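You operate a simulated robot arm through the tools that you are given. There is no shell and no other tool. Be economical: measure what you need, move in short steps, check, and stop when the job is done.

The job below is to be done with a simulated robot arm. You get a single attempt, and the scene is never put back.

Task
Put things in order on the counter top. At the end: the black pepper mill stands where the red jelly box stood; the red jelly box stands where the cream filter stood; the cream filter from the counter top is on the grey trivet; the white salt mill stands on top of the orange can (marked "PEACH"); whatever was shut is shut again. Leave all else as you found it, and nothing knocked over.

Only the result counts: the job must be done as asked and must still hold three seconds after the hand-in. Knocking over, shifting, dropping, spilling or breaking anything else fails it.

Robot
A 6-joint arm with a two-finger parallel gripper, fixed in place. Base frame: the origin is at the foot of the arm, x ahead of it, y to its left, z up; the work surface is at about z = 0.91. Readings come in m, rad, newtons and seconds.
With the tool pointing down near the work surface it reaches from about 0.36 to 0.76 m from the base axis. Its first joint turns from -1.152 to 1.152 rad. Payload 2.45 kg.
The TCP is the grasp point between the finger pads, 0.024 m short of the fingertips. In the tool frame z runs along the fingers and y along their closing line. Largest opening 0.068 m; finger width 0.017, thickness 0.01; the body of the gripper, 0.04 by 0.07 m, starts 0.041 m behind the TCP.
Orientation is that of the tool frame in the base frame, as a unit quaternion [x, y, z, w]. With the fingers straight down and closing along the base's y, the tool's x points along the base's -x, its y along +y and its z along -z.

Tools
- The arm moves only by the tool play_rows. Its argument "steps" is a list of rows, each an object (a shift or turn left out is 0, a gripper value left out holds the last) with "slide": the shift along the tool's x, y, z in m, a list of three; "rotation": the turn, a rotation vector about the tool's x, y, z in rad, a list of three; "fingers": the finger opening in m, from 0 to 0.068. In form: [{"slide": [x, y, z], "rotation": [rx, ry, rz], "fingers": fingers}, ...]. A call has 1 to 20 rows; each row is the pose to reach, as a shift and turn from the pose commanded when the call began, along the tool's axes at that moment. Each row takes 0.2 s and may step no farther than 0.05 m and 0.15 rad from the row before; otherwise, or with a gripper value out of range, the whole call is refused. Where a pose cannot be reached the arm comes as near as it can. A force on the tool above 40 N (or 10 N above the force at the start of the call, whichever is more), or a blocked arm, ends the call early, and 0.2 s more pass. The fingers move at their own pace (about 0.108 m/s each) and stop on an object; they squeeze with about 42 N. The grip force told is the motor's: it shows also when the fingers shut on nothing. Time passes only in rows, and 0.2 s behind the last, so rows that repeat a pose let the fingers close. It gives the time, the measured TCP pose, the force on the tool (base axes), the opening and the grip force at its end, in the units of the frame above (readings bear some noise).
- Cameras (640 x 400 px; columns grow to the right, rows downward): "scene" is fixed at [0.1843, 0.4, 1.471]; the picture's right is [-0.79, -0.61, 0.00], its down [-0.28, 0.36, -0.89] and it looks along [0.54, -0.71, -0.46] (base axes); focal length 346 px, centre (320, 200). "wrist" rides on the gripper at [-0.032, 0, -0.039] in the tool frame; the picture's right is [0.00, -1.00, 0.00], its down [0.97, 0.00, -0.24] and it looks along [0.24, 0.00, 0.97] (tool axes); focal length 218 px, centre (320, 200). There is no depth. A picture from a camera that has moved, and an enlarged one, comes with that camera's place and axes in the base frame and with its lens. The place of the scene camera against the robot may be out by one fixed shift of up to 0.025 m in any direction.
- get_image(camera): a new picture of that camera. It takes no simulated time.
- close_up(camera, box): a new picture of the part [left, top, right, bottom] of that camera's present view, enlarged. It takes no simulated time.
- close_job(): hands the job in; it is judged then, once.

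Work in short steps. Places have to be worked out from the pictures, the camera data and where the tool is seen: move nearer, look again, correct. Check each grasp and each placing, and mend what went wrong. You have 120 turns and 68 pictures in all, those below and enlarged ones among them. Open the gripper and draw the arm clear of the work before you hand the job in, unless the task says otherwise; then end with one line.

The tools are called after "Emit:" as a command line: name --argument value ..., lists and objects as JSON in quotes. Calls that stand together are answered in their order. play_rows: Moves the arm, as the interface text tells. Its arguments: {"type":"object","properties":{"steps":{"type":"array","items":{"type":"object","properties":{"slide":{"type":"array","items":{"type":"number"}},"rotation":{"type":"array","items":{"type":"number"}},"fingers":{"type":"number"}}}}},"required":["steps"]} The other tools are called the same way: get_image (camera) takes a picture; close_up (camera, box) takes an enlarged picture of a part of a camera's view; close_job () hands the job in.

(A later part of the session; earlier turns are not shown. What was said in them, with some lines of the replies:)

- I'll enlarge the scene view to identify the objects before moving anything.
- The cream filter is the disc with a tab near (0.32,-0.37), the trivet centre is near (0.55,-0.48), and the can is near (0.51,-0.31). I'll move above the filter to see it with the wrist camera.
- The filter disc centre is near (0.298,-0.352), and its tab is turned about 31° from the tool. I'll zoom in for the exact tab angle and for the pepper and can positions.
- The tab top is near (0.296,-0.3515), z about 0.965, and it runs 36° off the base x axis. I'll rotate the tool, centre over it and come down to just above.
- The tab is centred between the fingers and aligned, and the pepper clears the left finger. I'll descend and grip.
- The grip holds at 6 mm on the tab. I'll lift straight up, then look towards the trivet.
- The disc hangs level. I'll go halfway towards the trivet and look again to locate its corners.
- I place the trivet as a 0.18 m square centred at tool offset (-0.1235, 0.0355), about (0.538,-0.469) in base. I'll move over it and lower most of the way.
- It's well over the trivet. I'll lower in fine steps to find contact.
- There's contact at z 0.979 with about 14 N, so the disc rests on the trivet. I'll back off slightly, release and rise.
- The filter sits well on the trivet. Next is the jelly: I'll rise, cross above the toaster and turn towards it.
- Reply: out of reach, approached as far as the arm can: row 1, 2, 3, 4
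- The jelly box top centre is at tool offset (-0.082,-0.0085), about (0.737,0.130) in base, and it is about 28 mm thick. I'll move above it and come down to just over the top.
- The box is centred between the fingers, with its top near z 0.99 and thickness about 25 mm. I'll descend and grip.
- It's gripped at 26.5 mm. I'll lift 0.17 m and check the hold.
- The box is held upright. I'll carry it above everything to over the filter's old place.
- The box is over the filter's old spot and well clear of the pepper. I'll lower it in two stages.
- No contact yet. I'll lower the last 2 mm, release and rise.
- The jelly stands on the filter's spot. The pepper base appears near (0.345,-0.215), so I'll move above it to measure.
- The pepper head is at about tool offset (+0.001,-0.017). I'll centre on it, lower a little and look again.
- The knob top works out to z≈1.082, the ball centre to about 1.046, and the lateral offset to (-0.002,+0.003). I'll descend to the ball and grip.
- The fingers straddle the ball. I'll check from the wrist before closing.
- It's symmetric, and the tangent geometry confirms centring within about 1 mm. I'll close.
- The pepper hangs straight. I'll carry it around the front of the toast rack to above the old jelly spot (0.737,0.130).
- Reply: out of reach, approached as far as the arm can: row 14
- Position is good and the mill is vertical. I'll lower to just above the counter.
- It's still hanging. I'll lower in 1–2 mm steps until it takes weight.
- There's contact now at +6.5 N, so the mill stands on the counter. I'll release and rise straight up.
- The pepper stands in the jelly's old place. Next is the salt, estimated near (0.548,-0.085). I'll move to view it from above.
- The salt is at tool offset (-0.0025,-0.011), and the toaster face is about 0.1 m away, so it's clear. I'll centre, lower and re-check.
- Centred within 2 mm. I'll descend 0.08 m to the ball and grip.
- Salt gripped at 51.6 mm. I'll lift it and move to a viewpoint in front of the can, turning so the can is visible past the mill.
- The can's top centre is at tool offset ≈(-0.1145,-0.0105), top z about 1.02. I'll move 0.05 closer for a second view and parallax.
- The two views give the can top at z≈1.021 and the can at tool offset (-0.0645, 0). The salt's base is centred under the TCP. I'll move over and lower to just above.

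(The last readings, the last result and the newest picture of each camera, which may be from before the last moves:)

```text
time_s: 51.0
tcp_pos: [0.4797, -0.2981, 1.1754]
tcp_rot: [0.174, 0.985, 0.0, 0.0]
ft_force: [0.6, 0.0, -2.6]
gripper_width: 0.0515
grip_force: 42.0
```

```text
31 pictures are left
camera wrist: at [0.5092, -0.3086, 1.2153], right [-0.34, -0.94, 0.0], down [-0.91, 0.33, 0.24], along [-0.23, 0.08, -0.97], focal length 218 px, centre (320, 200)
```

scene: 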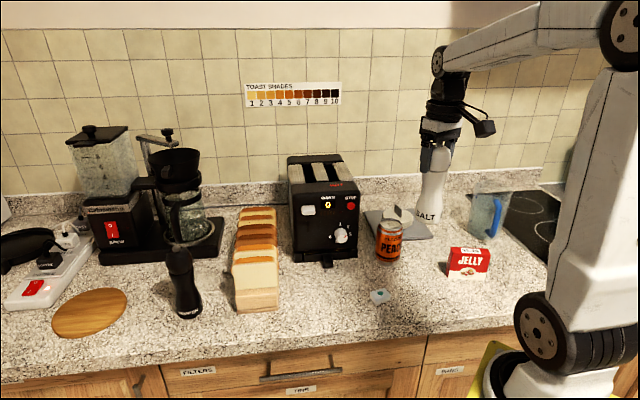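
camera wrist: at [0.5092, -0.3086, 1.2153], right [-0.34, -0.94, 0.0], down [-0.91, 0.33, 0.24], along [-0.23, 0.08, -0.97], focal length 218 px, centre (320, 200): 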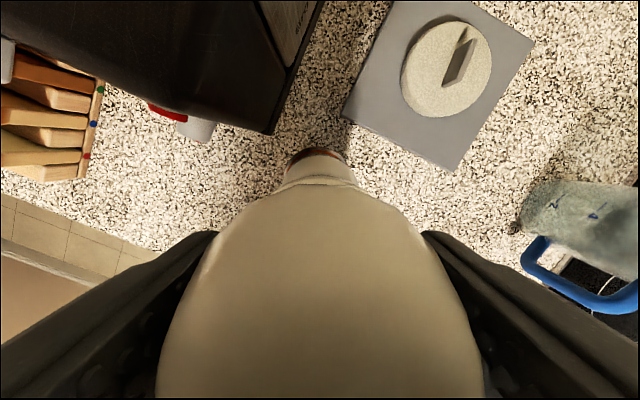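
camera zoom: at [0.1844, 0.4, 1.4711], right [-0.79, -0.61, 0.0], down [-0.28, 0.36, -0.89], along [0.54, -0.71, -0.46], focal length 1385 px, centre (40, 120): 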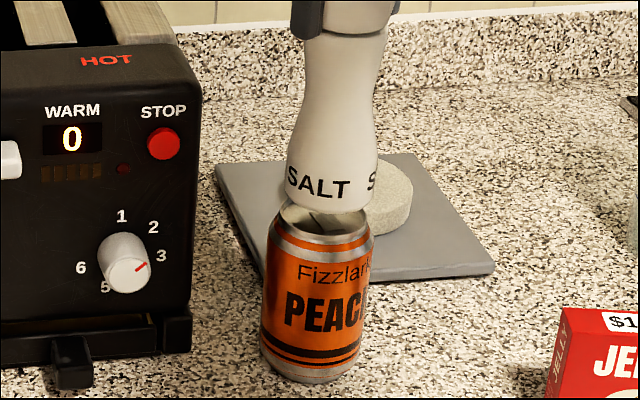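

In the scene view the salt lines up laterally with the can. I'll enlarge both views to check the depth alignment before placing.

Emit:
close_up --camera "wrist" --box '[272, 130, 368, 190]'

Emit:
close_up --camera "scene" --box '[380, 200, 444, 240]'

```text
6.67 times, centred on (320, 160) of wrist
camera zoom: at [0.5092, -0.3086, 1.2153], right [-0.34, -0.94, 0.0], down [-0.91, 0.33, 0.24], along [-0.23, 0.08, -0.97], focal length 1455 px, centre (320, 467)
```

zoom: 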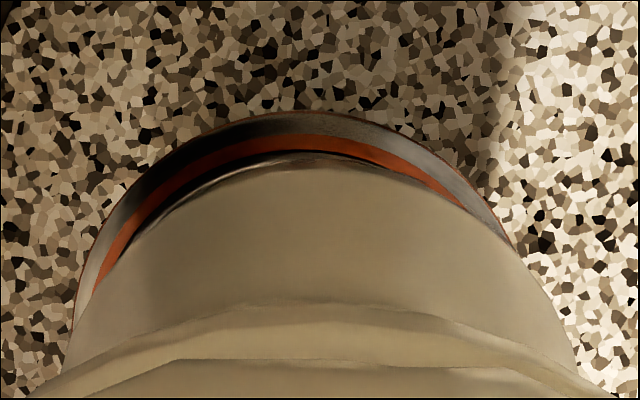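

```text
10.00 times, centred on (412, 220) of scene
camera zoom: at [0.1844, 0.4, 1.4711], right [-0.79, -0.61, 0.0], down [-0.28, 0.36, -0.89], along [0.54, -0.71, -0.46], focal length 3464 px, centre (-600, 0)
```

zoom: 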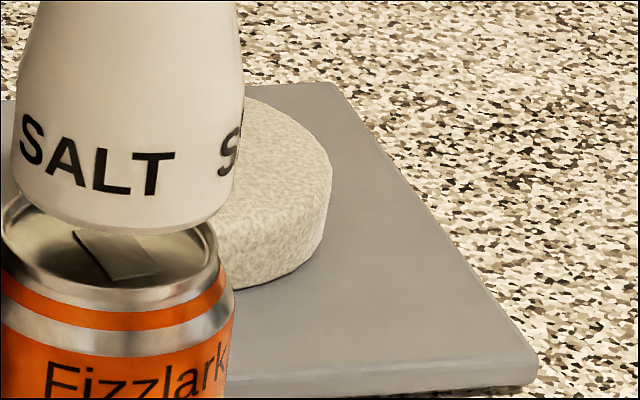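

The salt is within 3 mm of the can's centre. I'll apply a small correction of (+0.0015,+0.002) and lower close to contact.

Emit:
play_rows --steps '[{"slide": [0.0015, 0.0022, 0.004]}, {"slide": [0.0015, 0.0022, 0.01]}, {"slide": [0.0015, 0.0022, 0.013]}, {"slide": [0.0015, 0.0022, 0.013]}]'

```text
time_s: 52.0
tcp_pos: [0.4779, -0.2945, 1.163]
tcp_rot: [0.174, 0.985, -0.001, 0.0]
ft_force: [0.0, 0.6, -2.7]
gripper_width: 0.0516
grip_force: 42.2
```

Still hanging. I'll lower in 1 mm steps towards contact.

Emit:
play_rows --steps '[{"slide": [0, 0, 0.001]}, {"slide": [0, 0, 0.002]}, {"slide": [0, 0, 0.003]}, {"slide": [0, 0, 0.003]}]'

Emit:
close_up --camera "scene" --box '[370, 200, 434, 240]'

```text
time_s: 53.0
tcp_pos: [0.4784, -0.2948, 1.1611]
tcp_rot: [0.174, 0.985, -0.002, 0.001]
ft_force: [-0.9, 0.6, 14.9]
gripper_width: 0.0517
grip_force: 42.6
```

```text
10.00 times, centred on (402, 220) of scene
camera zoom: at [0.1841, 0.4001, 1.471], right [-0.79, -0.61, 0.0], down [-0.28, 0.36, -0.89], along [0.54, -0.71, -0.46], focal length 3464 px, centre (-500, 0)
```

zoom: 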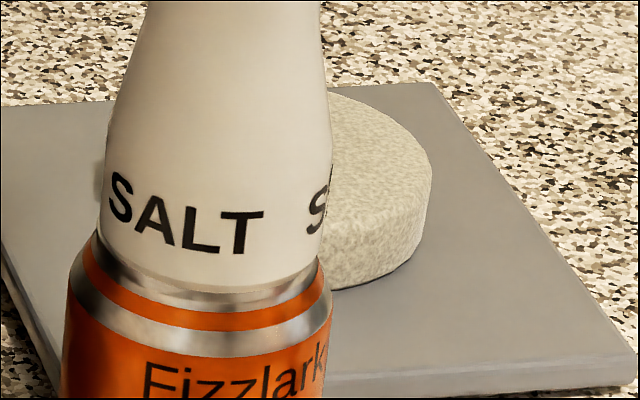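

The salt sits squarely on the can with a firm 15 N. I'll relieve the load, release gently and rise straight up.

Emit:
play_rows --steps '[{"slide": [0, 0, -0.001]}, {"slide": [0, 0, -0.001], "fingers": 0.056}, {"slide": [0, 0, -0.001], "fingers": 0.068}, {"slide": [0, 0, -0.001], "fingers": 0.068}, {"slide": [0, 0, -0.02]}, {"slide": [0, 0, -0.05]}, {"slide": [0, 0, -0.085]}, {"slide": [0.03, 0, -0.1]}, {"slide": [0.07, 0, -0.1]}, {"slide": [0.11, 0, -0.1]}, {"slide": [0.11, 0, -0.1]}]'

Emit:
get_image --camera "scene"

Emit:
get_image --camera "wrist"

```text
time_s: 55.4
tcp_pos: [0.3761, -0.2571, 1.262]
tcp_rot: [0.173, 0.985, 0.0, -0.001]
ft_force: [-0.7, 0.3, 0.3]
gripper_width: 0.0681
grip_force: 0.0
```

```text
27 pictures are left
```

scene: 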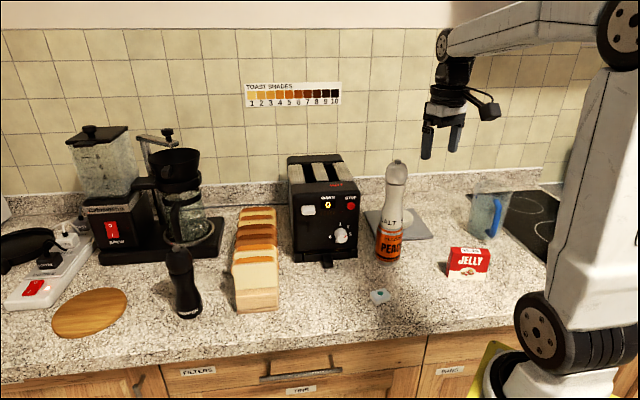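

```text
26 pictures are left
camera wrist: at [0.4047, -0.2671, 1.3016], right [-0.34, -0.94, 0.0], down [-0.91, 0.33, 0.24], along [-0.23, 0.08, -0.97], focal length 218 px, centre (320, 200)
```

wrist: 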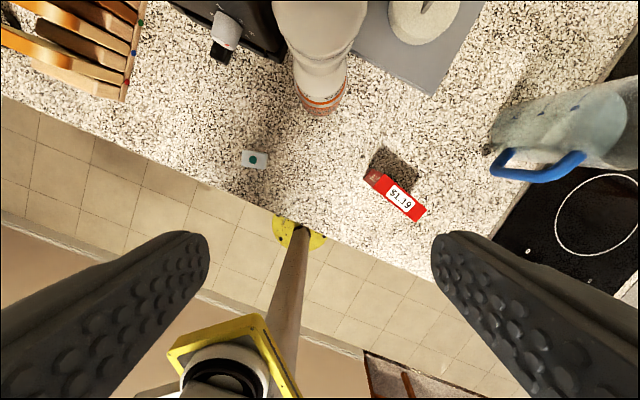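

All four moves check out in the pictures and nothing else has shifted. No drawer or door was opened. The gripper is open and clear, so I'm handing the job in.

Emit:
close_job

```text
The job is handed in.
```

I handed the job in with the filter on the grey trivet, the jelly box in the filter's old place, the pepper mill in the jelly's old place and the salt mill standing on the PEACH can; nothing was opened or knocked over.
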